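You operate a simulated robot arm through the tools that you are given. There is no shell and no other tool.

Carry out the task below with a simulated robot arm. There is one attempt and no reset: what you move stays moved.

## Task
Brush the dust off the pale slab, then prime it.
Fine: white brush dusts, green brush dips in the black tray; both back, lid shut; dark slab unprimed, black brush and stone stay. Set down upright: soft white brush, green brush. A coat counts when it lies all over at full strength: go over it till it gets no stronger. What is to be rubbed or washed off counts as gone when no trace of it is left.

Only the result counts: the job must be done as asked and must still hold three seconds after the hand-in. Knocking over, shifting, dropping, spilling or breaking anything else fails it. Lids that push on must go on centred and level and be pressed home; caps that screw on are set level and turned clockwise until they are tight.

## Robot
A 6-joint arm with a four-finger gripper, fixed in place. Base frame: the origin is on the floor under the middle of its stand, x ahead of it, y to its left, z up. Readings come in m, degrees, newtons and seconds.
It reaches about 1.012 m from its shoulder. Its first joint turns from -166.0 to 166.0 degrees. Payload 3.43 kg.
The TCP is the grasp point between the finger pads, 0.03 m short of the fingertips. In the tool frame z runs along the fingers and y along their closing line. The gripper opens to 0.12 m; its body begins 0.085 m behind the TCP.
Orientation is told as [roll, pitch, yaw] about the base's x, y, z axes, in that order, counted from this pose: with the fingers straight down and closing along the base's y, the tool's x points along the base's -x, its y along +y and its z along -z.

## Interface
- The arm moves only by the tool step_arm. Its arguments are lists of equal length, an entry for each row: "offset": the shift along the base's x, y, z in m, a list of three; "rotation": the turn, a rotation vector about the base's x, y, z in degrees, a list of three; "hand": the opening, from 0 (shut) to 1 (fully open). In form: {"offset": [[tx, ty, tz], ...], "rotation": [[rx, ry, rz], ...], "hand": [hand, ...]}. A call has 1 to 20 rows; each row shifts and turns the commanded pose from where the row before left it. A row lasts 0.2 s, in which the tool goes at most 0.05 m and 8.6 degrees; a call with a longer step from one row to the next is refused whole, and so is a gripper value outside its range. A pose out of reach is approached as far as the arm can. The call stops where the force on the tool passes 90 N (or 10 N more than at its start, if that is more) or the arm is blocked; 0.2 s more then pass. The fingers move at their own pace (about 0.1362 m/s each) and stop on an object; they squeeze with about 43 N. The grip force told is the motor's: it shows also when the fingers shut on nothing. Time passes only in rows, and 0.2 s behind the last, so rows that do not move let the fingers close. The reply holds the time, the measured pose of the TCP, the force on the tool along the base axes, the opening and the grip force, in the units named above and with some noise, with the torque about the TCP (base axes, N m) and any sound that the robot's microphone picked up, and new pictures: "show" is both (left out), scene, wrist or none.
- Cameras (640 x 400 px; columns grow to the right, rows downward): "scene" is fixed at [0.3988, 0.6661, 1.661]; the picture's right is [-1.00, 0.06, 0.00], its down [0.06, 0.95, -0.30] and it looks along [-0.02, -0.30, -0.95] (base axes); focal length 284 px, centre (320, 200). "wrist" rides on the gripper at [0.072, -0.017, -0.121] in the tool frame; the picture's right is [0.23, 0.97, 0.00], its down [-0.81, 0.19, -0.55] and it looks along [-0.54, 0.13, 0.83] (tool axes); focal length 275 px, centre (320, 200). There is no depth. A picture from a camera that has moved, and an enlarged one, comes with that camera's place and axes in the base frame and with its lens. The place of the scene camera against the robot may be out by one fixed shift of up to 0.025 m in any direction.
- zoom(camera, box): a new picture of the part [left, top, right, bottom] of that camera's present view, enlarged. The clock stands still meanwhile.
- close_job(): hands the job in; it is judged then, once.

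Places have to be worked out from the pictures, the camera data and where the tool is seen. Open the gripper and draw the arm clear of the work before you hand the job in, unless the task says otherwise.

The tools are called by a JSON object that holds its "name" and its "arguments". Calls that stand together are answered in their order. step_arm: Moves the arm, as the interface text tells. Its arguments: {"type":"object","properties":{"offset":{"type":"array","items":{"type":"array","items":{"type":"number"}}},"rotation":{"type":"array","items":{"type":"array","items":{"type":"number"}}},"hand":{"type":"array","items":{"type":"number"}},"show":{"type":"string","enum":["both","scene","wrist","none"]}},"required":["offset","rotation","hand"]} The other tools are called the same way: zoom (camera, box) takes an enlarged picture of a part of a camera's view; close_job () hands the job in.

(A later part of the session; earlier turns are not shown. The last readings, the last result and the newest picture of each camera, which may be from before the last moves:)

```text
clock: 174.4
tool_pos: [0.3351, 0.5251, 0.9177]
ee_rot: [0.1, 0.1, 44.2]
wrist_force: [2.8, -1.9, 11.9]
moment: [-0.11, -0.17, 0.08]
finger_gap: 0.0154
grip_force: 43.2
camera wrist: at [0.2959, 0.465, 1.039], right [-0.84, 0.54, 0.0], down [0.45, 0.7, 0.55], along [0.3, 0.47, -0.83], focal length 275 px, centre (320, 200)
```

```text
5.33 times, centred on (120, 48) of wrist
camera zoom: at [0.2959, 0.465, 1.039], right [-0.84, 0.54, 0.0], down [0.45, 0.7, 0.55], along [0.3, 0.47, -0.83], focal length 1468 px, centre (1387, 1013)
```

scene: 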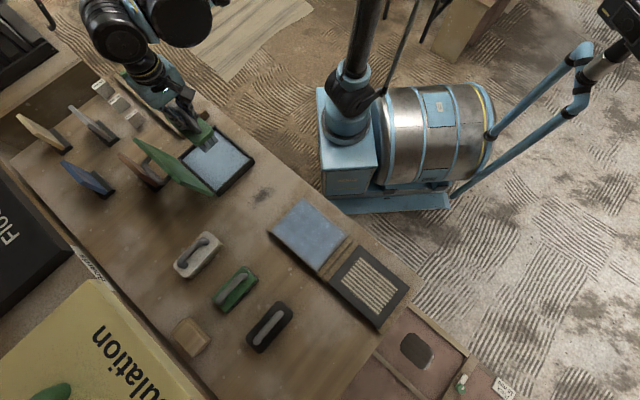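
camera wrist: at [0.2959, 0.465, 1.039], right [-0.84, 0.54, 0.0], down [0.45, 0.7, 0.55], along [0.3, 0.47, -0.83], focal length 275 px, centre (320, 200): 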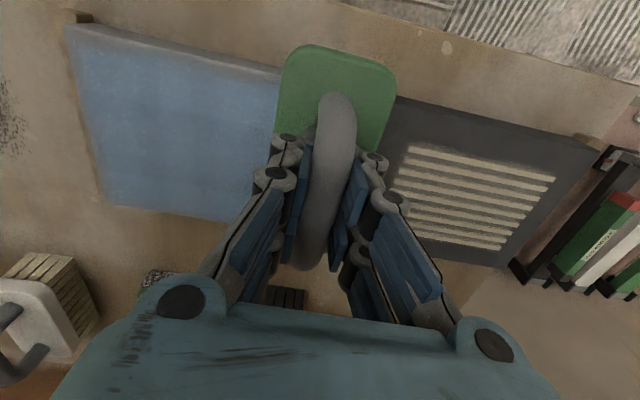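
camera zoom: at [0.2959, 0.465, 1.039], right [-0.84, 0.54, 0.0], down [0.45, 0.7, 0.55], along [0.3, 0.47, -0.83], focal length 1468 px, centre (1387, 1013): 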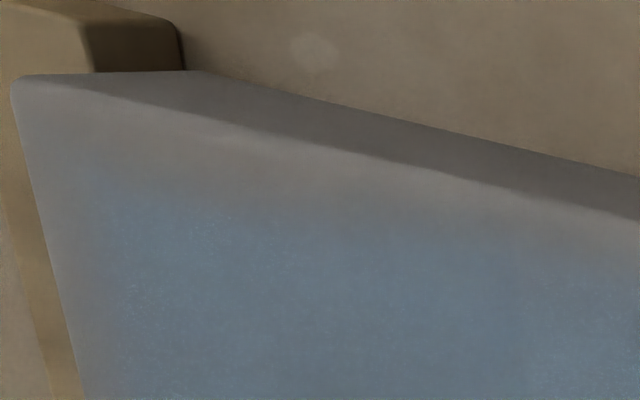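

The edge boundary did not change at all with a freshly loaded brush right over it, so that fringe is simply the slab's edge zone and the coat there is saturated. I'll do a further full set over the interior to confirm there's no more change: lane e2≈-0.012.

{"name": "step_arm", "arguments": {"offset": [[0, 0, 0.006], [0.0172, 0.0167, 0], [0, 0, -0.0065], [0.0143, -0.0147, 0], [0.0143, -0.0147, 0], [0.0143, -0.0147, 0], [0.0143, -0.0147, 0], [0.0143, -0.0147, 0], [0.0143, -0.0147, 0], [0.0143, -0.0147, 0], [0.0143, -0.0147, 0], [-0.0167, 0.0172, 0], [0.0167, -0.0172, 0], [-0.0167, 0.0172, 0], [0.0167, -0.0172, 0], [0, 0, 0]], "rotation": [[0, 0, 0], [0, 0, 0], [0, 0, 0], [0, 0, 0], [0, 0, 0], [0, 0, 0], [0, 0, 0], [0, 0, 0], [0, 0, 0], [0, 0, 0], [0, 0, 0], [0, 0, 0], [0, 0, 0], [0, 0, 0], [0, 0, 0], [0, 0, 0]], "hand": [0, 0, 0, 0, 0, 0, 0, 0, 0, 0, 0, 0, 0, 0, 0, 0], "show": "none"}}

{"name": "step_arm", "arguments": {"offset": [[0, 0, 0.006], [0.0172, 0.0167, 0], [0, 0, -0.006], [-0.0143, 0.0147, 0], [-0.0143, 0.0147, 0], [-0.0143, 0.0147, 0], [-0.0143, 0.0147, 0], [-0.0143, 0.0147, 0], [-0.0143, 0.0147, 0], [-0.0143, 0.0147, 0], [-0.0143, 0.0147, 0], [0.0167, -0.0172, 0], [-0.0167, 0.0172, 0], [0.0167, -0.0172, 0], [-0.0167, 0.0172, 0], [0, 0, 0]], "rotation": [[0, 0, 0], [0, 0, 0], [0, 0, 0], [0, 0, 0], [0, 0, 0], [0, 0, 0], [0, 0, 0], [0, 0, 0], [0, 0, 0], [0, 0, 0], [0, 0, 0], [0, 0, 0], [0, 0, 0], [0, 0, 0], [0, 0, 0], [0, 0, 0]], "hand": [0, 0, 0, 0, 0, 0, 0, 0, 0, 0, 0, 0, 0, 0, 0, 0], "show": "wrist"}}

```text
clock: 177.8
tool_pos: [0.4659, 0.4246, 0.9181]
ee_rot: [0.2, 0.0, 44.3]
wrist_force: [-7.7, 8.2, 33.7]
moment: [0.4, 0.43, 0.06]
finger_gap: 0.0157
grip_force: 42.9
```

```text
clock: 181.2
tool_pos: [0.3716, 0.5585, 0.9183]
ee_rot: [0.1, 0.1, 44.2]
wrist_force: [4.4, -6.0, 19.5]
moment: [-0.24, -0.46, -0.07]
finger_gap: 0.0156
grip_force: 43.1
camera wrist: at [0.331, 0.4982, 1.039], right [-0.84, 0.54, 0.0], down [0.45, 0.7, 0.55], along [0.3, 0.47, -0.83], focal length 275 px, centre (320, 200)
```

wrist: 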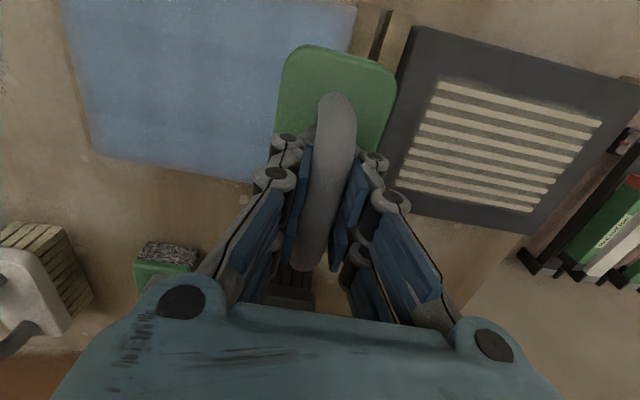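

Both lanes went with good pressure. Now the far-edge lane (e2≈+0.034), both ways with end scrubs.

{"name": "step_arm", "arguments": {"offset": [[0, 0, 0.006], [0.0161, 0.0157, 0], [0, 0, -0.006], [0.0143, -0.0147, 0], [0.0143, -0.0147, 0], [0.0143, -0.0147, 0], [0.0143, -0.0147, 0], [0.0143, -0.0147, 0], [0.0143, -0.0147, 0], [0.0143, -0.0147, 0], [0.0143, -0.0147, 0], [-0.0167, 0.0172, 0], [0.0167, -0.0172, 0], [-0.0167, 0.0172, 0], [0.0167, -0.0172, 0], [0, 0, 0]], "rotation": [[0, 0, 0], [0, 0, 0], [0, 0, 0], [0, 0, 0], [0, 0, 0], [0, 0, 0], [0, 0, 0], [0, 0, 0], [0, 0, 0], [0, 0, 0], [0, 0, 0], [0, 0, 0], [0, 0, 0], [0, 0, 0], [0, 0, 0], [0, 0, 0]], "hand": [0, 0, 0, 0, 0, 0, 0, 0, 0, 0, 0, 0, 0, 0, 0, 0], "show": "wrist"}}

{"name": "zoom", "arguments": {"camera": "wrist", "box": [260, 0, 600, 260]}}

```text
clock: 184.6
tool_pos: [0.4992, 0.458, 0.919]
ee_rot: [0.2, 0.0, 44.3]
wrist_force: [-8.9, 11.9, 46.6]
moment: [0.49, 0.64, -0.05]
finger_gap: 0.0157
grip_force: 43.4
camera wrist: at [0.4604, 0.3971, 1.0387], right [-0.84, 0.54, 0.0], down [0.45, 0.7, 0.55], along [0.29, 0.47, -0.83], focal length 275 px, centre (320, 200)
```

wrist: 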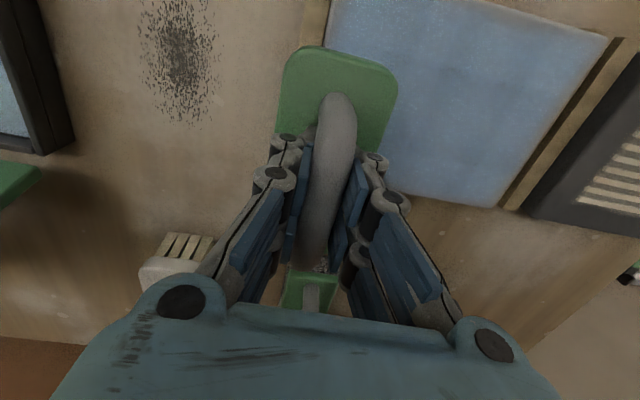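

```text
1.54 times, centred on (430, 130) of wrist
camera zoom: at [0.4604, 0.3971, 1.0387], right [-0.84, 0.54, 0.0], down [0.45, 0.7, 0.55], along [0.29, 0.47, -0.83], focal length 424 px, centre (151, 308)
```

zoom: 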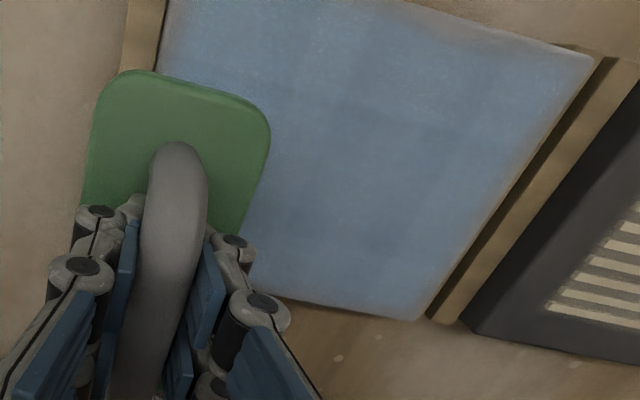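

{"name": "zoom", "arguments": {"camera": "wrist", "box": [380, 0, 600, 140]}}

{"name": "zoom", "arguments": {"camera": "wrist", "box": [390, 110, 540, 205]}}

```text
2.86 times, centred on (490, 70) of wrist
camera zoom: at [0.4604, 0.3971, 1.0387], right [-0.84, 0.54, 0.0], down [0.45, 0.7, 0.55], along [0.29, 0.47, -0.83], focal length 786 px, centre (-166, 571)
```

zoom: 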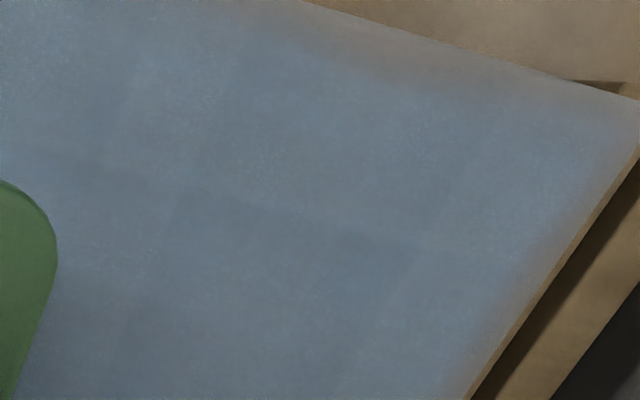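

```text
4.21 times, centred on (465, 158) of wrist
camera zoom: at [0.4604, 0.3971, 1.0387], right [-0.84, 0.54, 0.0], down [0.45, 0.7, 0.55], along [0.29, 0.47, -0.83], focal length 1159 px, centre (-290, 379)
```

zoom: 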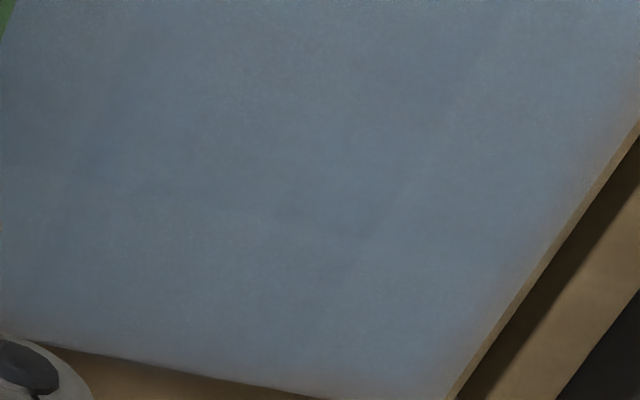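

The coat is drawn as overlapping soft patches, hence the faint grid and soft borders. I finish the far-edge lane to the other end with scrubs, then lift off and compare.

{"name": "step_arm", "arguments": {"offset": [[-0.0143, 0.0147, 0], [-0.0143, 0.0147, 0], [-0.0143, 0.0147, 0], [-0.0143, 0.0147, 0], [-0.0143, 0.0147, 0], [-0.0143, 0.0147, 0], [-0.0143, 0.0147, 0], [-0.0143, 0.0147, 0], [0.0167, -0.0172, 0], [-0.0167, 0.0172, 0], [0.0167, -0.0172, 0], [-0.0167, 0.0172, 0], [0, 0, 0]], "rotation": [[0, 0, 0], [0, 0, 0], [0, 0, 0], [0, 0, 0], [0, 0, 0], [0, 0, 0], [0, 0, 0], [0, 0, 0], [0, 0, 0], [0, 0, 0], [0, 0, 0], [0, 0, 0], [0, 0, 0]], "hand": [0, 0, 0, 0, 0, 0, 0, 0, 0, 0, 0, 0, 0], "show": "none"}}

{"name": "step_arm", "arguments": {"offset": [[0, 0, 0.045], [0, 0, 0.045], [0, 0, 0.045], [0.0296, -0.0295, 0], [0.0296, -0.0295, 0], [0.0296, -0.0295, 0], [0.0296, -0.0295, 0], [0.0296, -0.0295, 0], [0.0296, -0.0295, 0], [0.0296, -0.0295, 0], [0.0296, -0.0295, 0], [0.0296, -0.0295, 0], [0.0296, -0.0295, 0], [0.0296, -0.0295, 0], [0, 0, 0]], "rotation": [[0, 0, 0], [0, 0, 0], [0, 0, 0], [0, 0, -8.12], [0, 0, -8.12], [0, 0, -8.12], [0, 0, -8.12], [0, 0, -8.12], [0, 0, -8.12], [0, 0, -8.12], [0, 0, -8.12], [0, 0, -8.12], [0, 0, -8.12], [0, 0, -8.12], [0, 0, 0]], "hand": [0, 0, 0, 0, 0, 0, 0, 0, 0, 0, 0, 0, 0, 0, 0], "show": "scene"}}

{"name": "zoom", "arguments": {"camera": "scene", "box": [260, 190, 360, 275]}}

```text
clock: 187.4
tool_pos: [0.3866, 0.5741, 0.9176]
ee_rot: [0.1, 0.0, 44.3]
wrist_force: [11.3, -10.9, 44.2]
moment: [-0.72, -0.59, 0.04]
finger_gap: 0.0157
grip_force: 43.3
```

```text
clock: 190.6
tool_pos: [0.7125, 0.2504, 1.0512]
ee_rot: [0.1, 0.1, -45.2]
wrist_force: [0.6, -0.1, -1.7]
moment: [0.01, 0.02, 0.0]
finger_gap: 0.0154
grip_force: 42.7
```

scene: 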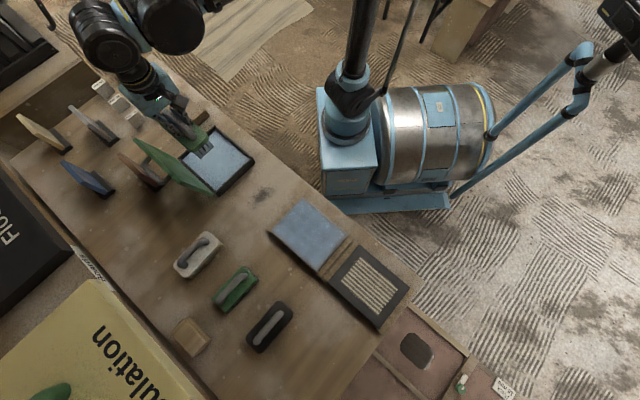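

```text
4.71 times, centred on (310, 232) of scene
camera zoom: at [0.3988, 0.6661, 1.661], right [-1.0, 0.06, 0.0], down [0.06, 0.95, -0.3], along [-0.02, -0.3, -0.95], focal length 1338 px, centre (367, 47)
```

zoom: 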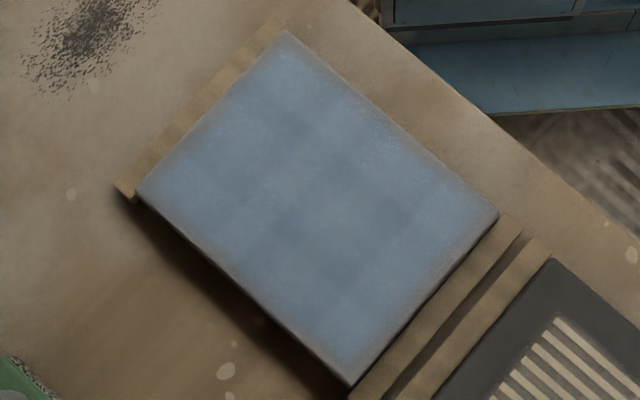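

Identical to the picture before this last freshly loaded set, so the coat is at full strength everywhere. Now I return the green brush to its home spot (0.435, 0.830), yaw 47.3°.

{"name": "step_arm", "arguments": {"offset": [[-0.01984, 0.04138, 0], [-0.01984, 0.04138, 0], [-0.01984, 0.04138, 0], [-0.01984, 0.04138, 0], [-0.01984, 0.04138, 0], [-0.01984, 0.04138, 0], [-0.01984, 0.04138, 0], [-0.01984, 0.04138, 0], [-0.01984, 0.04138, 0], [-0.01984, 0.04138, 0], [-0.01984, 0.04138, 0], [-0.01984, 0.04138, 0], [-0.01984, 0.04138, 0], [-0.01984, 0.04138, 0], [0, 0, -0.04], [0, 0, -0.04], [0, 0, -0.04], [0, 0, 0]], "rotation": [[0, 0, 6.61], [0, 0, 6.61], [0, 0, 6.61], [0, 0, 6.61], [0, 0, 6.61], [0, 0, 6.61], [0, 0, 6.61], [0, 0, 6.61], [0, 0, 6.61], [0, 0, 6.61], [0, 0, 6.61], [0, 0, 6.61], [0, 0, 6.61], [0, 0, 6.61], [0, 0, 0], [0, 0, 0], [0, 0, 0], [0, 0, 0]], "hand": [0, 0, 0, 0, 0, 0, 0, 0, 0, 0, 0, 0, 0, 0, 0, 0, 0, 0]}}

```text
clock: 194.4
tool_pos: [0.4358, 0.8309, 0.9323]
ee_rot: [0.1, 0.1, 47.5]
wrist_force: [0.3, 0.3, -1.4]
moment: [0.01, 0.02, 0.02]
finger_gap: 0.0156
grip_force: 42.9
camera wrist: at [0.3996, 0.7679, 1.0531], right [-0.87, 0.49, 0.0], down [0.41, 0.73, 0.55], along [0.27, 0.48, -0.83], focal length 275 px, centre (320, 200)
```

scene: 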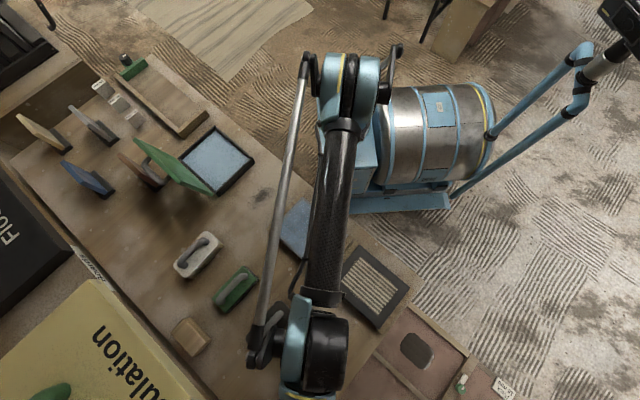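
wrist: 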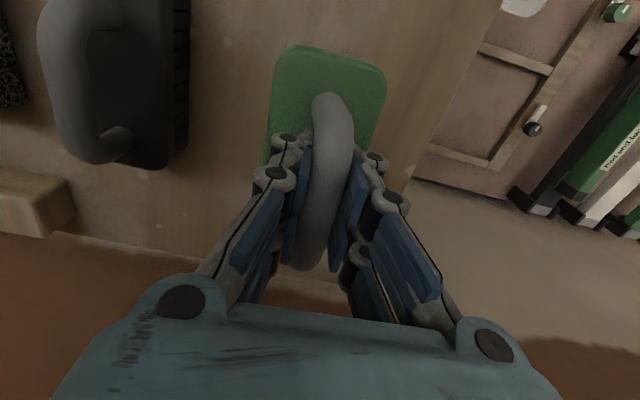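

The brush looks slightly turned in the grip. Zooming to judge by how much before lowering.

{"name": "zoom", "arguments": {"camera": "wrist", "box": [220, 30, 440, 290]}}

```text
1.54 times, centred on (330, 160) of wrist
camera zoom: at [0.3996, 0.7679, 1.0531], right [-0.87, 0.49, 0.0], down [0.41, 0.73, 0.55], along [0.27, 0.48, -0.83], focal length 424 px, centre (305, 262)
```

zoom: 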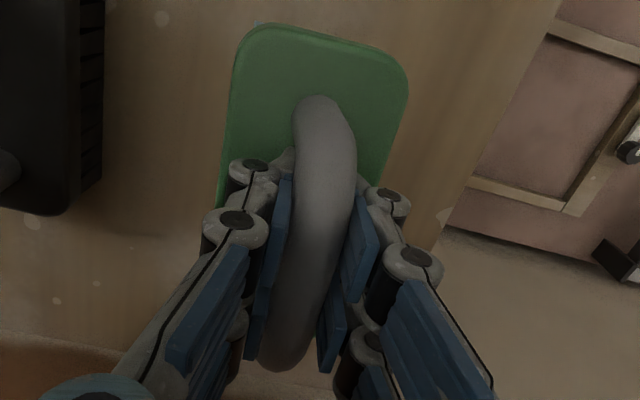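

The brush is rolled roughly 10–13° about the bar (its underside trails to one side). I'll counter-rotate the gripper by 11° about the bar axis so the brush hangs level before setting down.

{"name": "step_arm", "arguments": {"offset": [[0, 0, 0], [0, 0, 0], [0, 0, 0]], "rotation": [[3.72, 4.06, 0], [3.72, 4.06, 0], [0, 0, 0]], "hand": [0, 0, 0]}}

{"name": "zoom", "arguments": {"camera": "scene", "box": [220, 280, 400, 400]}}

```text
clock: 195.2
tool_pos: [0.4357, 0.8308, 0.9327]
ee_rot: [11.1, 0.2, 47.4]
wrist_force: [1.1, 1.1, -1.3]
moment: [-0.01, 0.0, -0.03]
finger_gap: 0.0152
grip_force: 43.1
camera wrist: at [0.4163, 0.7521, 1.0476], right [-0.86, 0.48, 0.19], down [0.49, 0.65, 0.58], along [0.15, 0.59, -0.79], focal length 275 px, centre (320, 200)
```

scene: 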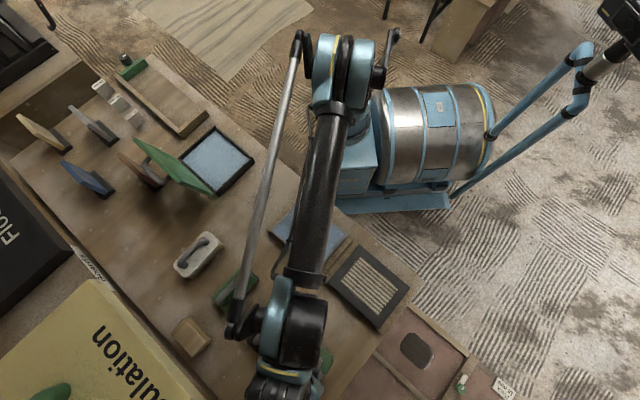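
wrist: 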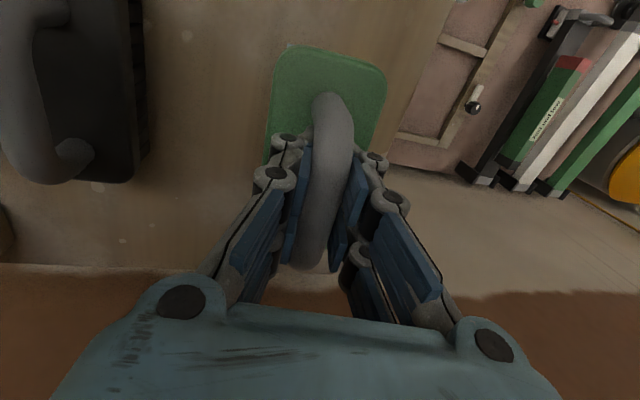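

```text
3.33 times, centred on (310, 340) of scene
camera zoom: at [0.3988, 0.6661, 1.661], right [-1.0, 0.06, 0.0], down [0.06, 0.95, -0.3], along [-0.02, -0.3, -0.95], focal length 948 px, centre (353, -267)
```

zoom: 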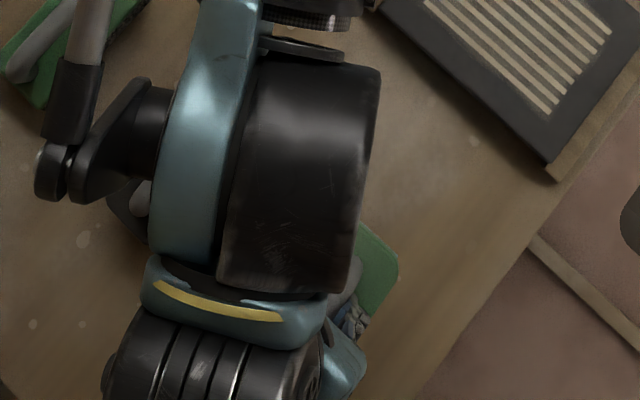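

Tilt applied. Lowering towards the table, then stepping to first contact.

{"name": "step_arm", "arguments": {"offset": [[-0.0012, -0.0008, -0.02], [0, 0, -0.018], [0, 0, 0]], "rotation": [[0, 0, 0], [0, 0, 0], [0, 0, 0]], "hand": [0, 0, 0], "show": "none"}}

{"name": "step_arm", "arguments": {"offset": [[0, 0, -0.003], [0, 0, 0]], "rotation": [[0, 0, 0], [0, 0, 0]], "hand": [0, 0], "show": "none"}}

{"name": "step_arm", "arguments": {"offset": [[0, 0, -0.0015], [0, 0, 0]], "rotation": [[0, 0, 0], [0, 0, 0]], "hand": [0, 0], "show": "none"}}

```text
clock: 196.0
tool_pos: [0.4335, 0.8294, 0.8952]
ee_rot: [11.1, 0.1, 47.5]
wrist_force: [0.8, 0.4, -1.8]
moment: [-0.03, 0.02, -0.02]
finger_gap: 0.0154
grip_force: 43.3
```

```text
clock: 196.6
tool_pos: [0.4333, 0.8291, 0.893]
ee_rot: [11.2, 0.0, 47.5]
wrist_force: [0.8, 0.2, -1.6]
moment: [-0.03, -0.02, 0.0]
finger_gap: 0.0156
grip_force: 42.7
```

```text
clock: 197.2
tool_pos: [0.4339, 0.8301, 0.8903]
ee_rot: [11.1, 0.1, 47.5]
wrist_force: [-0.6, -0.2, -2.2]
moment: [-0.02, -0.01, 0.02]
finger_gap: 0.0155
grip_force: 43.5
```

{"name": "step_arm", "arguments": {"offset": [[0, 0, -0.0015], [0, 0, 0]], "rotation": [[0, 0, 0], [0, 0, 0]], "hand": [0, 0], "show": "none"}}

{"name": "step_arm", "arguments": {"offset": [[0, 0, -0.0015], [0, 0, 0]], "rotation": [[0, 0, 0], [0, 0, 0]], "hand": [0, 0], "show": "none"}}

{"name": "step_arm", "arguments": {"offset": [[0, 0, -0.001], [0, 0, 0]], "rotation": [[0, 0, 0], [0, 0, 0]], "hand": [0, 0], "show": "none"}}

```text
clock: 197.8
tool_pos: [0.4351, 0.8298, 0.8876]
ee_rot: [11.1, 0.1, 47.6]
wrist_force: [0.4, 0.2, -2.1]
moment: [-0.02, 0.01, -0.02]
finger_gap: 0.0155
grip_force: 42.9
```

```text
clock: 198.4
tool_pos: [0.4342, 0.8286, 0.8867]
ee_rot: [11.2, 0.1, 47.5]
wrist_force: [0.0, -0.4, -2.2]
moment: [-0.05, 0.02, -0.03]
finger_gap: 0.0157
grip_force: 42.5
```

```text
clock: 199.0
tool_pos: [0.4328, 0.8287, 0.8858]
ee_rot: [11.1, 0.2, 47.5]
wrist_force: [0.0, 0.0, 4.4]
moment: [0.23, -0.26, 0.02]
finger_gap: 0.0156
grip_force: 42.8
```

First contact at z≈0.886 on the brush's outer end. Pressing down gently another millimetre to seat it flat.

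{"name": "step_arm", "arguments": {"offset": [[0, 0, -0.0008], [0, 0, 0]], "rotation": [[0, 0, 0], [0, 0, 0]], "hand": [0, 0], "show": "none"}}

{"name": "step_arm", "arguments": {"offset": [[0, 0, -0.0008], [0, 0, 0]], "rotation": [[0, 0, 0], [0, 0, 0]], "hand": [0, 0], "show": "wrist"}}

```text
clock: 199.6
tool_pos: [0.4326, 0.829, 0.8851]
ee_rot: [11.1, 0.1, 47.5]
wrist_force: [0.7, 5.0, 20.8]
moment: [0.16, -0.34, 0.06]
finger_gap: 0.0151
grip_force: 43.0
```

```text
clock: 200.2
tool_pos: [0.4334, 0.8292, 0.8856]
ee_rot: [11.0, -0.1, 47.4]
wrist_force: [2.5, 12.0, 39.7]
moment: [-0.07, -0.17, 0.09]
finger_gap: 0.0155
grip_force: 43.2
camera wrist: at [0.4138, 0.751, 1.001], right [-0.86, 0.48, 0.19], down [0.49, 0.65, 0.58], along [0.15, 0.59, -0.79], focal length 275 px, centre (320, 200)
```

wrist: 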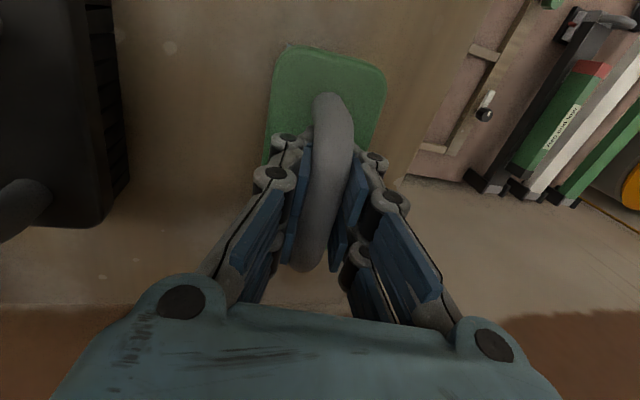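

Flat contact now. Easing off 1 mm, opening the fingers and withdrawing along the tilted finger axis.

{"name": "step_arm", "arguments": {"offset": [[0, 0, 0.0012], [0, 0, 0], [0, 0, 0], [0, 0, 0], [0.0014, -0.0013, 0.01], [0.0042, -0.004, 0.03], [0.0056, -0.0052, 0.04], [0, 0, 0]], "rotation": [[0, 0, 0], [0, 0, 0], [0, 0, 0], [0, 0, 0], [0, 0, 0], [0, 0, 0], [0, 0, 0], [0, 0, 0]], "hand": [0, 0.15, 0.3, 0.4, 0.4, 0.4, 0.4, 0.4]}}

{"name": "zoom", "arguments": {"camera": "wrist", "box": [200, 0, 460, 240]}}

```text
clock: 202.0
tool_pos: [0.4447, 0.8168, 0.9664]
ee_rot: [11.1, 0.1, 47.6]
wrist_force: [0.6, 0.4, -1.1]
moment: [0.01, 0.03, -0.01]
finger_gap: 0.0479
grip_force: 0.1
camera wrist: at [0.4255, 0.7404, 1.081], right [-0.86, 0.48, 0.19], down [0.49, 0.65, 0.58], along [0.15, 0.59, -0.79], focal length 275 px, centre (320, 200)
```

scene: 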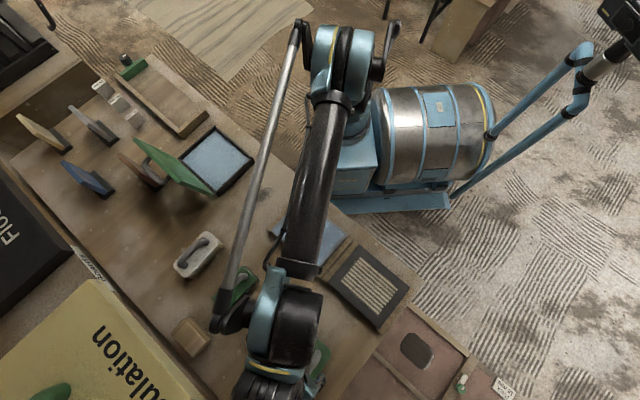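
wrist: 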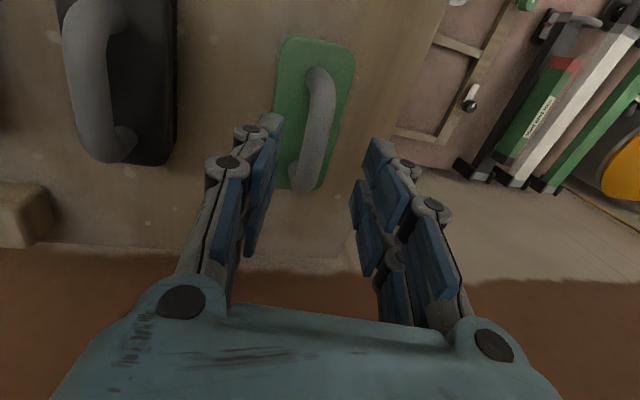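

```text
1.67 times, centred on (330, 120) of wrist
camera zoom: at [0.4255, 0.7404, 1.081], right [-0.86, 0.48, 0.19], down [0.49, 0.65, 0.58], along [0.15, 0.59, -0.79], focal length 459 px, centre (303, 333)
```

zoom: 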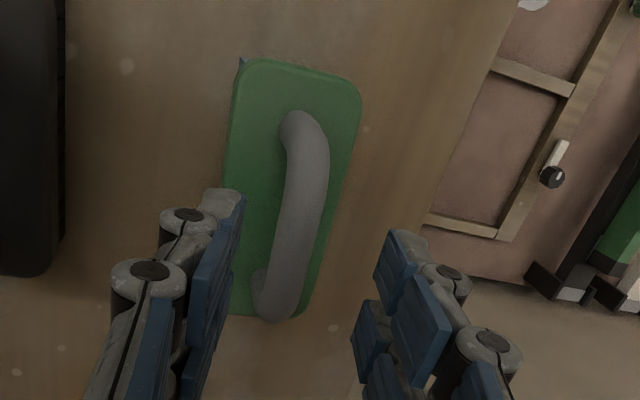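

Green brush stands upright at its home spot. Now to close the lid: I level the tool, rise, and travel back above the open lid's handle with yaw -45.7°.

{"name": "step_arm", "arguments": {"offset": [[0, 0, 0.045], [0, 0, 0.045], [0.02839, -0.03578, 0.0025], [0.02839, -0.03578, 0.0025], [0.02839, -0.03578, 0.0025], [0.02839, -0.03578, 0.0025], [0.02839, -0.03578, 0.0025], [0.02839, -0.03578, 0.0025], [0.02839, -0.03578, 0.0025], [0.02839, -0.03578, 0.0025], [0.02839, -0.03578, 0.0025], [0.02839, -0.03578, 0.0025], [0.02839, -0.03578, 0.0025], [0.02839, -0.03578, 0.0025], [0.02839, -0.03578, 0.0025], [0, 0, 0]], "rotation": [[-3.75, -4.1, 0], [-3.75, -4.1, 0], [0, 0, -7.18], [0, 0, -7.18], [0, 0, -7.18], [0, 0, -7.18], [0, 0, -7.18], [0, 0, -7.18], [0, 0, -7.18], [0, 0, -7.18], [0, 0, -7.18], [0, 0, -7.18], [0, 0, -7.18], [0, 0, -7.18], [0, 0, -7.18], [0, 0, 0]], "hand": [0.4, 0.4, 0.4, 0.4, 0.4, 0.4, 0.4, 0.4, 0.4, 0.4, 0.4, 0.4, 0.4, 0.4, 0.4, 0.4]}}

{"name": "zoom", "arguments": {"camera": "scene", "box": [160, 180, 420, 400]}}

```text
clock: 205.4
tool_pos: [0.8134, 0.3531, 1.0867]
ee_rot: [0.0, 0.1, -45.9]
wrist_force: [0.3, -0.3, -0.8]
moment: [-0.01, -0.01, -0.01]
finger_gap: 0.048
grip_force: 0.1
camera wrist: at [0.7511, 0.3939, 1.2081], right [0.54, 0.84, 0.0], down [0.7, -0.45, 0.55], along [0.46, -0.3, -0.83], focal length 275 px, centre (320, 200)
```

scene: 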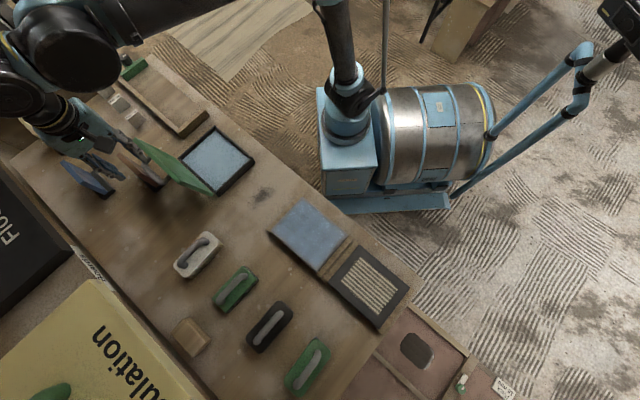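
wrist: 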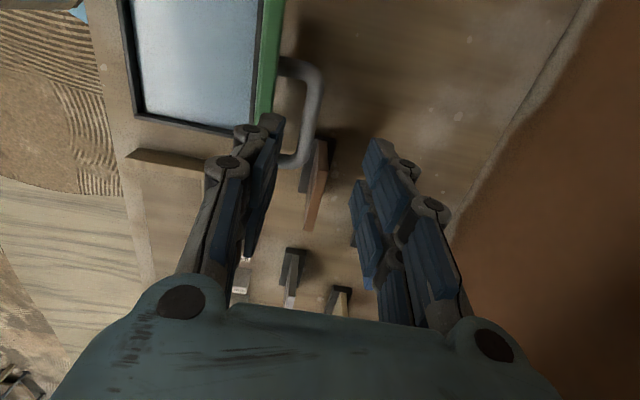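

```text
1.82 times, centred on (290, 290) of scene
camera zoom: at [0.3988, 0.6661, 1.661], right [-1.0, 0.06, 0.0], down [0.06, 0.95, -0.3], along [-0.02, -0.3, -0.95], focal length 517 px, centre (374, 36)
```

zoom: 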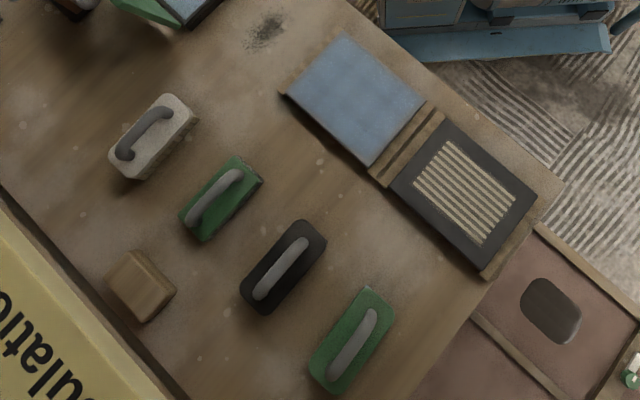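

All tools are where they were at the start. The handle projects where my hinge model predicts (lid ≈104°). Tilting 12.4° to match and descending part way.

{"name": "step_arm", "arguments": {"offset": [[0, 0, 0], [0, 0, 0], [0, 0, -0.04], [0, 0, -0.035], [0, 0, 0]], "rotation": [[-4.32, 4.45, 0.1], [-4.32, 4.45, 0.1], [0, 0, 0], [0, 0, 0], [0, 0, 0]], "hand": [0.3, 0.25, 0.25, 0.25, 0.25], "show": "wrist"}}

{"name": "zoom", "arguments": {"camera": "wrist", "box": [200, 40, 440, 280]}}

```text
clock: 206.6
tool_pos: [0.8132, 0.3532, 1.0122]
ee_rot: [-12.5, 0.2, -45.7]
wrist_force: [0.0, -0.1, 0.3]
moment: [-0.04, 0.0, 0.02]
finger_gap: 0.03
grip_force: 0.1
camera wrist: at [0.7704, 0.4119, 1.1339], right [0.52, 0.83, -0.21], down [0.79, -0.37, 0.5], along [0.33, -0.42, -0.84], focal length 275 px, centre (320, 200)
```

wrist: 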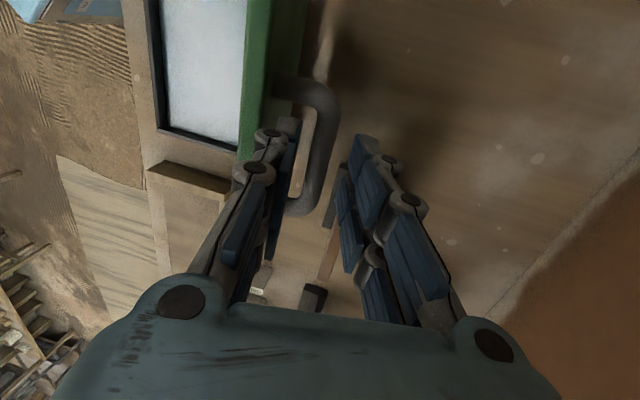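

```text
1.67 times, centred on (320, 160) of wrist
camera zoom: at [0.7704, 0.4119, 1.1339], right [0.52, 0.83, -0.21], down [0.79, -0.37, 0.5], along [0.33, -0.42, -0.84], focal length 459 px, centre (320, 267)
```

zoom: 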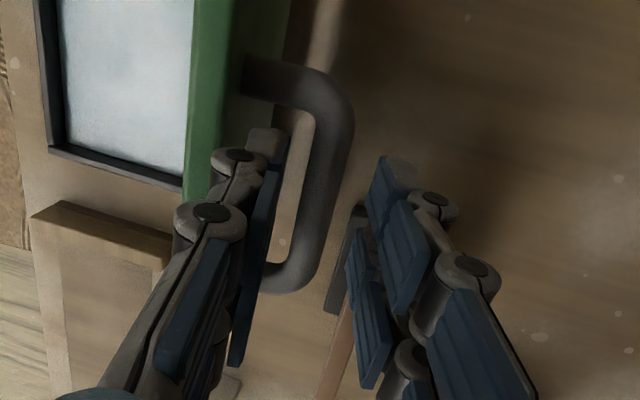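

Alignment matches the earlier withdrawal. Narrowing slightly and sliding down so the bar sits between the pads.

{"name": "step_arm", "arguments": {"offset": [[0, 0, 0], [-0.0016, -0.0015, -0.013], [-0.0016, -0.0016, -0.013], [-0.0016, -0.0016, -0.0125], [0, 0, 0]], "rotation": [[0, 0, 0], [0, 0, 0], [0, 0, 0], [0, 0, 0], [0, 0, 0]], "hand": [0.2, 0.2, 0.2, 0.2, 0.2], "show": "wrist"}}

{"name": "zoom", "arguments": {"camera": "wrist", "box": [200, 40, 440, 280]}}

```text
clock: 207.8
tool_pos: [0.8081, 0.3484, 0.9742]
ee_rot: [-12.5, 0.2, -45.7]
wrist_force: [0.3, -0.1, -0.5]
moment: [-0.01, 0.02, 0.02]
finger_gap: 0.0239
grip_force: 0.0
camera wrist: at [0.7656, 0.408, 1.0954], right [0.52, 0.83, -0.21], down [0.79, -0.37, 0.5], along [0.33, -0.42, -0.84], focal length 275 px, centre (320, 200)
```

wrist: 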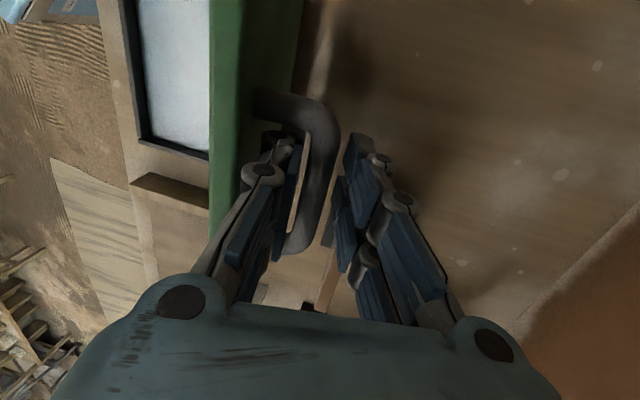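

```text
1.67 times, centred on (320, 160) of wrist
camera zoom: at [0.7656, 0.408, 1.0954], right [0.52, 0.83, -0.21], down [0.79, -0.37, 0.5], along [0.33, -0.42, -0.84], focal length 459 px, centre (320, 267)
```

zoom: 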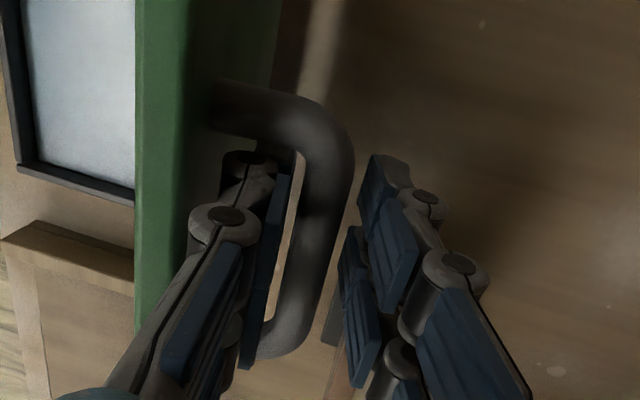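

The bar is between the pads exactly as before. Closing the grip on it.

{"name": "step_arm", "arguments": {"offset": [[0, 0, 0], [0, 0, 0], [0, 0, 0]], "rotation": [[0, 0, 0], [0, 0, 0], [0, 0, 0]], "hand": [0.1, 0, 0], "show": "none"}}

```text
clock: 208.6
tool_pos: [0.8068, 0.3472, 0.9745]
ee_rot: [-12.6, 0.1, -45.6]
wrist_force: [-39.8, -31.7, -22.5]
moment: [-0.28, -0.09, -0.58]
finger_gap: 0.0125
grip_force: 44.9
```

Gripped, with ≈50 N pulling toward the box side; shifting 3.5 mm that way to unload before starting the arc.

{"name": "step_arm", "arguments": {"offset": [[-0.0025, -0.0024, -0.0005], [0, 0, 0]], "rotation": [[0, 0, 0], [0, 0, 0]], "hand": [0, 0], "show": "none"}}

```text
clock: 209.2
tool_pos: [0.8061, 0.3474, 0.9742]
ee_rot: [-12.4, 0.1, -45.7]
wrist_force: [3.4, -0.7, 23.4]
moment: [0.34, 0.38, -0.82]
finger_gap: 0.0126
grip_force: 44.7
```

Loads now fit my hinge model (θ≈103°). Starting the closing arc: to ≈88°.

{"name": "step_arm", "arguments": {"offset": [[-0.0047, -0.0045, 0.0055], [-0.0065, -0.0063, 0.0038], [-0.0067, -0.0066, 0.0034], [-0.0069, -0.0067, 0.0025], [0, 0, 0]], "rotation": [[0.35, -0.36, 0], [0.35, -0.36, 0], [0.35, -0.36, 0], [0.35, -0.36, 0], [0, 0, 0]], "hand": [0, 0, 0, 0, 0], "show": "none"}}

```text
clock: 210.4
tool_pos: [0.7814, 0.3235, 0.9891]
ee_rot: [-10.5, 0.1, -45.8]
wrist_force: [-1.9, -1.4, -13.2]
moment: [0.36, 0.1, -0.78]
finger_gap: 0.0127
grip_force: 45.4
```

Following well (≈13 N). Continuing to ≈64°.

{"name": "step_arm", "arguments": {"offset": [[-0.0069, -0.0067, 0.0015], [-0.0071, -0.0069, 0.0012], [-0.007, -0.0068, 0.0006], [-0.0071, -0.0069, -0.0001], [-0.007, -0.0068, -0.0008], [-0.007, -0.0068, -0.0014], [0, 0, 0]], "rotation": [[0.35, -0.36, 0], [0.35, -0.36, 0], [0.35, -0.36, 0], [0.35, -0.36, 0], [0.35, -0.36, 0], [0.35, -0.36, 0], [0, 0, 0]], "hand": [0, 0, 0, 0, 0, 0, 0], "show": "scene"}}

```text
clock: 212.0
tool_pos: [0.7393, 0.2815, 0.99]
ee_rot: [-7.5, 0.1, -45.7]
wrist_force: [9.7, -5.3, -7.8]
moment: [-0.05, -0.36, -0.56]
finger_gap: 0.0133
grip_force: 44.8
```

scene: 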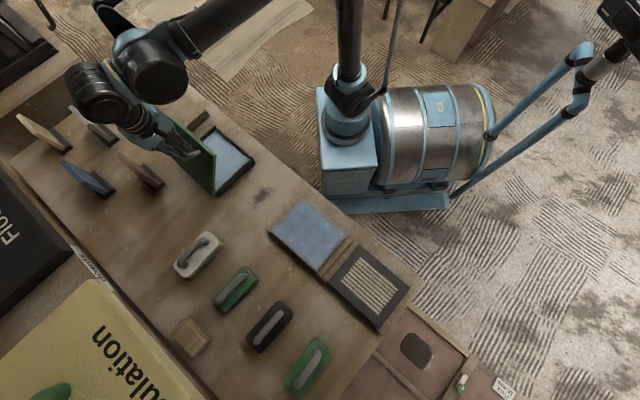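

Lid ≈64°, loads small. Continuing to ≈40°.

{"name": "step_arm", "arguments": {"offset": [[-0.0069, -0.0067, -0.0022], [-0.0068, -0.0066, -0.0028], [-0.0066, -0.0064, -0.0034], [-0.0065, -0.0063, -0.0041], [-0.0062, -0.0061, -0.0047], [-0.006, -0.0058, -0.0052], [0, 0, 0]], "rotation": [[0.35, -0.36, 0], [0.35, -0.36, 0], [0.35, -0.36, 0], [0.35, -0.36, 0], [0.35, -0.36, 0], [0.35, -0.36, 0], [0, 0, 0]], "hand": [0, 0, 0, 0, 0, 0, 0], "show": "none"}}

```text
clock: 213.6
tool_pos: [0.7003, 0.2422, 0.9678]
ee_rot: [-4.4, 0.1, -45.7]
wrist_force: [13.6, -9.6, -3.2]
moment: [-0.11, -0.37, 0.32]
finger_gap: 0.0126
grip_force: 44.4
```

Still tracking well; small e1 trim and on to ≈16°.

{"name": "step_arm", "arguments": {"offset": [[-0.005, -0.0062, -0.0058], [-0.0054, -0.0052, -0.0064], [-0.0052, -0.005, -0.0069], [-0.0047, -0.0045, -0.0073], [-0.0044, -0.0043, -0.0078], [-0.0039, -0.0038, -0.0082], [0, 0, 0]], "rotation": [[0.35, -0.36, 0], [0.35, -0.36, 0], [0.35, -0.36, 0], [0.35, -0.36, 0], [0.35, -0.36, 0], [0.35, -0.36, 0], [0, 0, 0]], "hand": [0, 0, 0, 0, 0, 0, 0], "show": "none"}}

```text
clock: 215.2
tool_pos: [0.6715, 0.2142, 0.9251]
ee_rot: [-1.4, 0.1, -45.6]
wrist_force: [5.1, -6.2, 1.1]
moment: [-0.33, -0.63, 1.32]
finger_gap: 0.013
grip_force: 44.6
```

Near shut (≈16°). A yaw trim for the 1.3 Nm twist, then down to ≈4°.

{"name": "step_arm", "arguments": {"offset": [[-0.0035, -0.0034, -0.0085], [-0.0031, -0.003, -0.0088], [-0.0026, -0.0025, -0.0091], [0, 0, 0]], "rotation": [[0.35, -0.36, 0.4], [0.35, -0.36, 0.3], [0.3, -0.3, 0], [0, 0, 0]], "hand": [0, 0, 0, 0], "show": "none"}}

{"name": "step_arm", "arguments": {"offset": [[-0.0011, -0.0011, -0.0047], [-0.0011, -0.001, -0.0035], [0, 0, 0]], "rotation": [[0, 0, 0], [0, 0, 0], [0, 0, 0]], "hand": [0, 0, 0]}}

{"name": "zoom", "arguments": {"camera": "scene", "box": [160, 110, 270, 210]}}

```text
clock: 216.2
tool_pos: [0.6633, 0.2051, 0.8991]
ee_rot: [0.0, 0.1, -45.0]
wrist_force: [9.3, -11.9, 1.5]
moment: [-0.24, -0.43, 0.05]
finger_gap: 0.0134
grip_force: 45.3
```

```text
clock: 217.0
tool_pos: [0.661, 0.2032, 0.891]
ee_rot: [0.0, 0.1, -45.0]
wrist_force: [16.7, -9.0, -1.6]
moment: [-0.08, -0.38, 0.09]
finger_gap: 0.0131
grip_force: 45.1
camera wrist: at [0.5986, 0.2428, 1.0112], right [0.53, 0.85, 0.0], down [0.71, -0.44, 0.55], along [0.47, -0.29, -0.83], focal length 275 px, centre (320, 200)
```

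scene: 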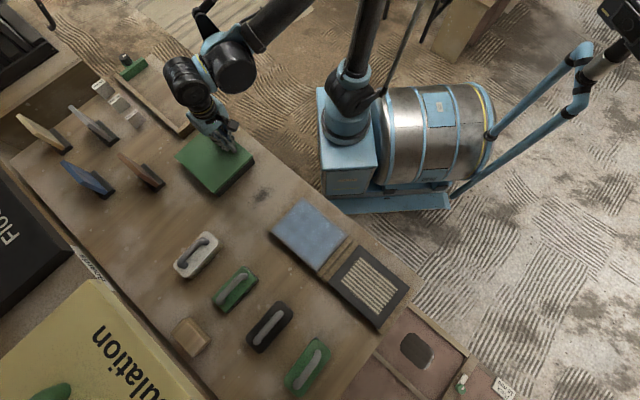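
wrist: 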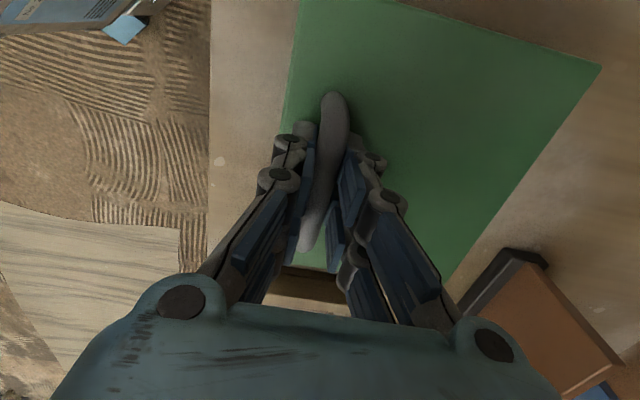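

```text
4.00 times, centred on (215, 160) of scene
camera zoom: at [0.3988, 0.6661, 1.661], right [-1.0, 0.06, 0.0], down [0.06, 0.95, -0.3], along [-0.02, -0.3, -0.95], focal length 1138 px, centre (740, 360)
```

zoom: 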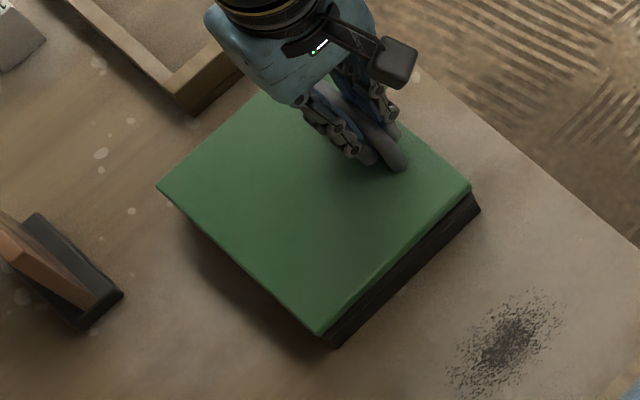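

The lid looks shut. I press down gently in 1 mm steps until I feel it seat.

{"name": "step_arm", "arguments": {"offset": [[-0.0003, -0.0003, -0.001], [0, 0, 0]], "rotation": [[0, 0, 0], [0, 0, 0]], "hand": [0, 0], "show": "none"}}

{"name": "step_arm", "arguments": {"offset": [[-0.0003, -0.0003, -0.001], [0, 0, 0]], "rotation": [[0, 0, 0], [0, 0, 0]], "hand": [0, 0], "show": "none"}}

```text
clock: 217.6
tool_pos: [0.6617, 0.203, 0.8894]
ee_rot: [0.0, 0.0, -45.1]
wrist_force: [18.5, -7.1, -2.3]
moment: [-0.05, -0.36, 0.07]
finger_gap: 0.0134
grip_force: 44.6
```

```text
clock: 218.2
tool_pos: [0.6602, 0.2041, 0.8881]
ee_rot: [-0.2, 0.2, -45.0]
wrist_force: [19.2, -6.1, -2.3]
moment: [0.02, -0.3, 0.09]
finger_gap: 0.0133
grip_force: 44.6
```

{"name": "step_arm", "arguments": {"offset": [[-0.0002, -0.0002, -0.001], [0, 0, 0]], "rotation": [[0, 0, 0], [0, 0, 0]], "hand": [0, 0], "show": "none"}}

{"name": "step_arm", "arguments": {"offset": [[0, 0, -0.001], [0, 0, 0]], "rotation": [[0, 0, 0], [0, 0, 0]], "hand": [0, 0], "show": "none"}}

```text
clock: 218.8
tool_pos: [0.6604, 0.2014, 0.887]
ee_rot: [0.0, 0.1, -45.0]
wrist_force: [23.6, -3.4, 10.8]
moment: [0.21, -0.03, 0.07]
finger_gap: 0.0135
grip_force: 44.9
```

```text
clock: 219.4
tool_pos: [0.6609, 0.2032, 0.8859]
ee_rot: [0.1, 0.1, -45.0]
wrist_force: [27.2, -2.5, 27.4]
moment: [0.15, -0.03, 0.01]
finger_gap: 0.0132
grip_force: 44.8
```

Seated: 27 N upward reaction. I relieve the sideways load, open the fingers and lift away.

{"name": "step_arm", "arguments": {"offset": [[0.0015, -0.0003, 0.0005], [0, 0, 0], [0, 0, 0], [0, 0, 0], [0, 0, 0.02], [0, 0, 0.04], [0, 0, 0.045], [0, 0, 0]], "rotation": [[0, 0, 0], [0, 0, 0], [0, 0, 0], [0, 0, 0], [0, 0, 0], [0, 0, 0], [0, 0, 0], [0, 0, 0]], "hand": [0, 0.2, 0.4, 0.46, 0.46, 0.46, 0.46, 0.46]}}

{"name": "zoom", "arguments": {"camera": "wrist", "box": [200, 0, 520, 230]}}

{"name": "zoom", "arguments": {"camera": "scene", "box": [160, 110, 270, 210]}}

```text
clock: 221.2
tool_pos: [0.6618, 0.201, 0.9925]
ee_rot: [-0.1, 0.1, -45.1]
wrist_force: [0.2, -0.6, 0.2]
moment: [-0.01, 0.0, 0.03]
finger_gap: 0.0552
grip_force: 0.1
camera wrist: at [0.5992, 0.2416, 1.1133], right [0.53, 0.85, 0.0], down [0.71, -0.44, 0.55], along [0.47, -0.29, -0.83], focal length 275 px, centre (320, 200)
```

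scene: 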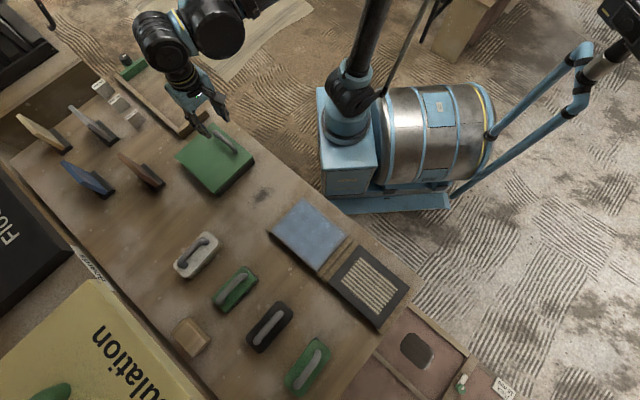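
wrist: 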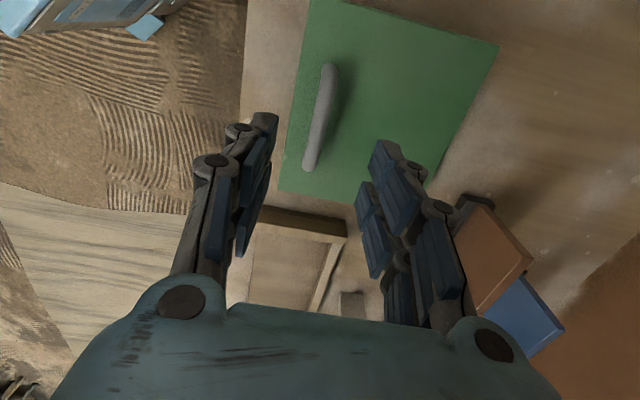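

```text
1.74 times, centred on (360, 115) of wrist
camera zoom: at [0.5992, 0.2416, 1.1133], right [0.53, 0.85, 0.0], down [0.71, -0.44, 0.55], along [0.47, -0.29, -0.83], focal length 479 px, centre (250, 348)
```

zoom: 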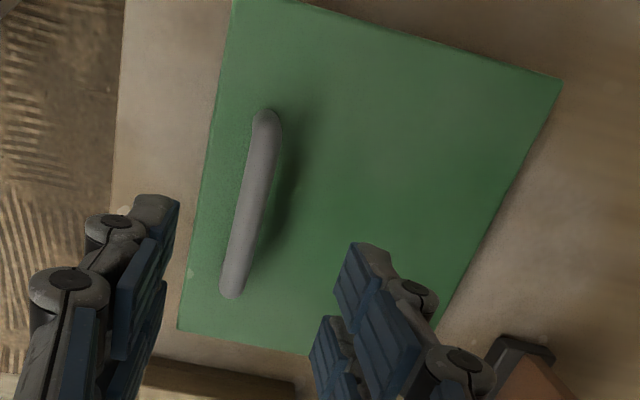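

```text
4.00 times, centred on (215, 160) of scene
camera zoom: at [0.3988, 0.6661, 1.661], right [-1.0, 0.06, 0.0], down [0.06, 0.95, -0.3], along [-0.02, -0.3, -0.95], focal length 1138 px, centre (740, 360)
```

zoom: 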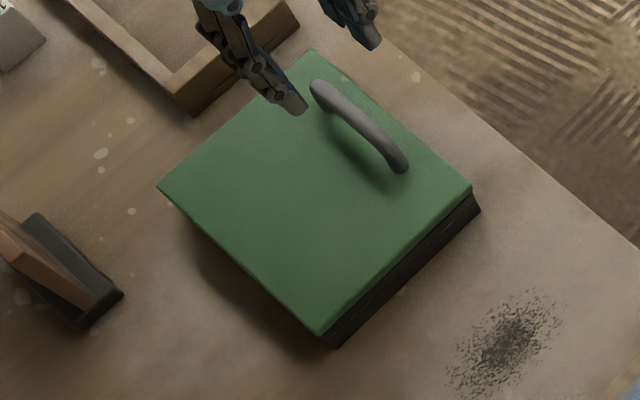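

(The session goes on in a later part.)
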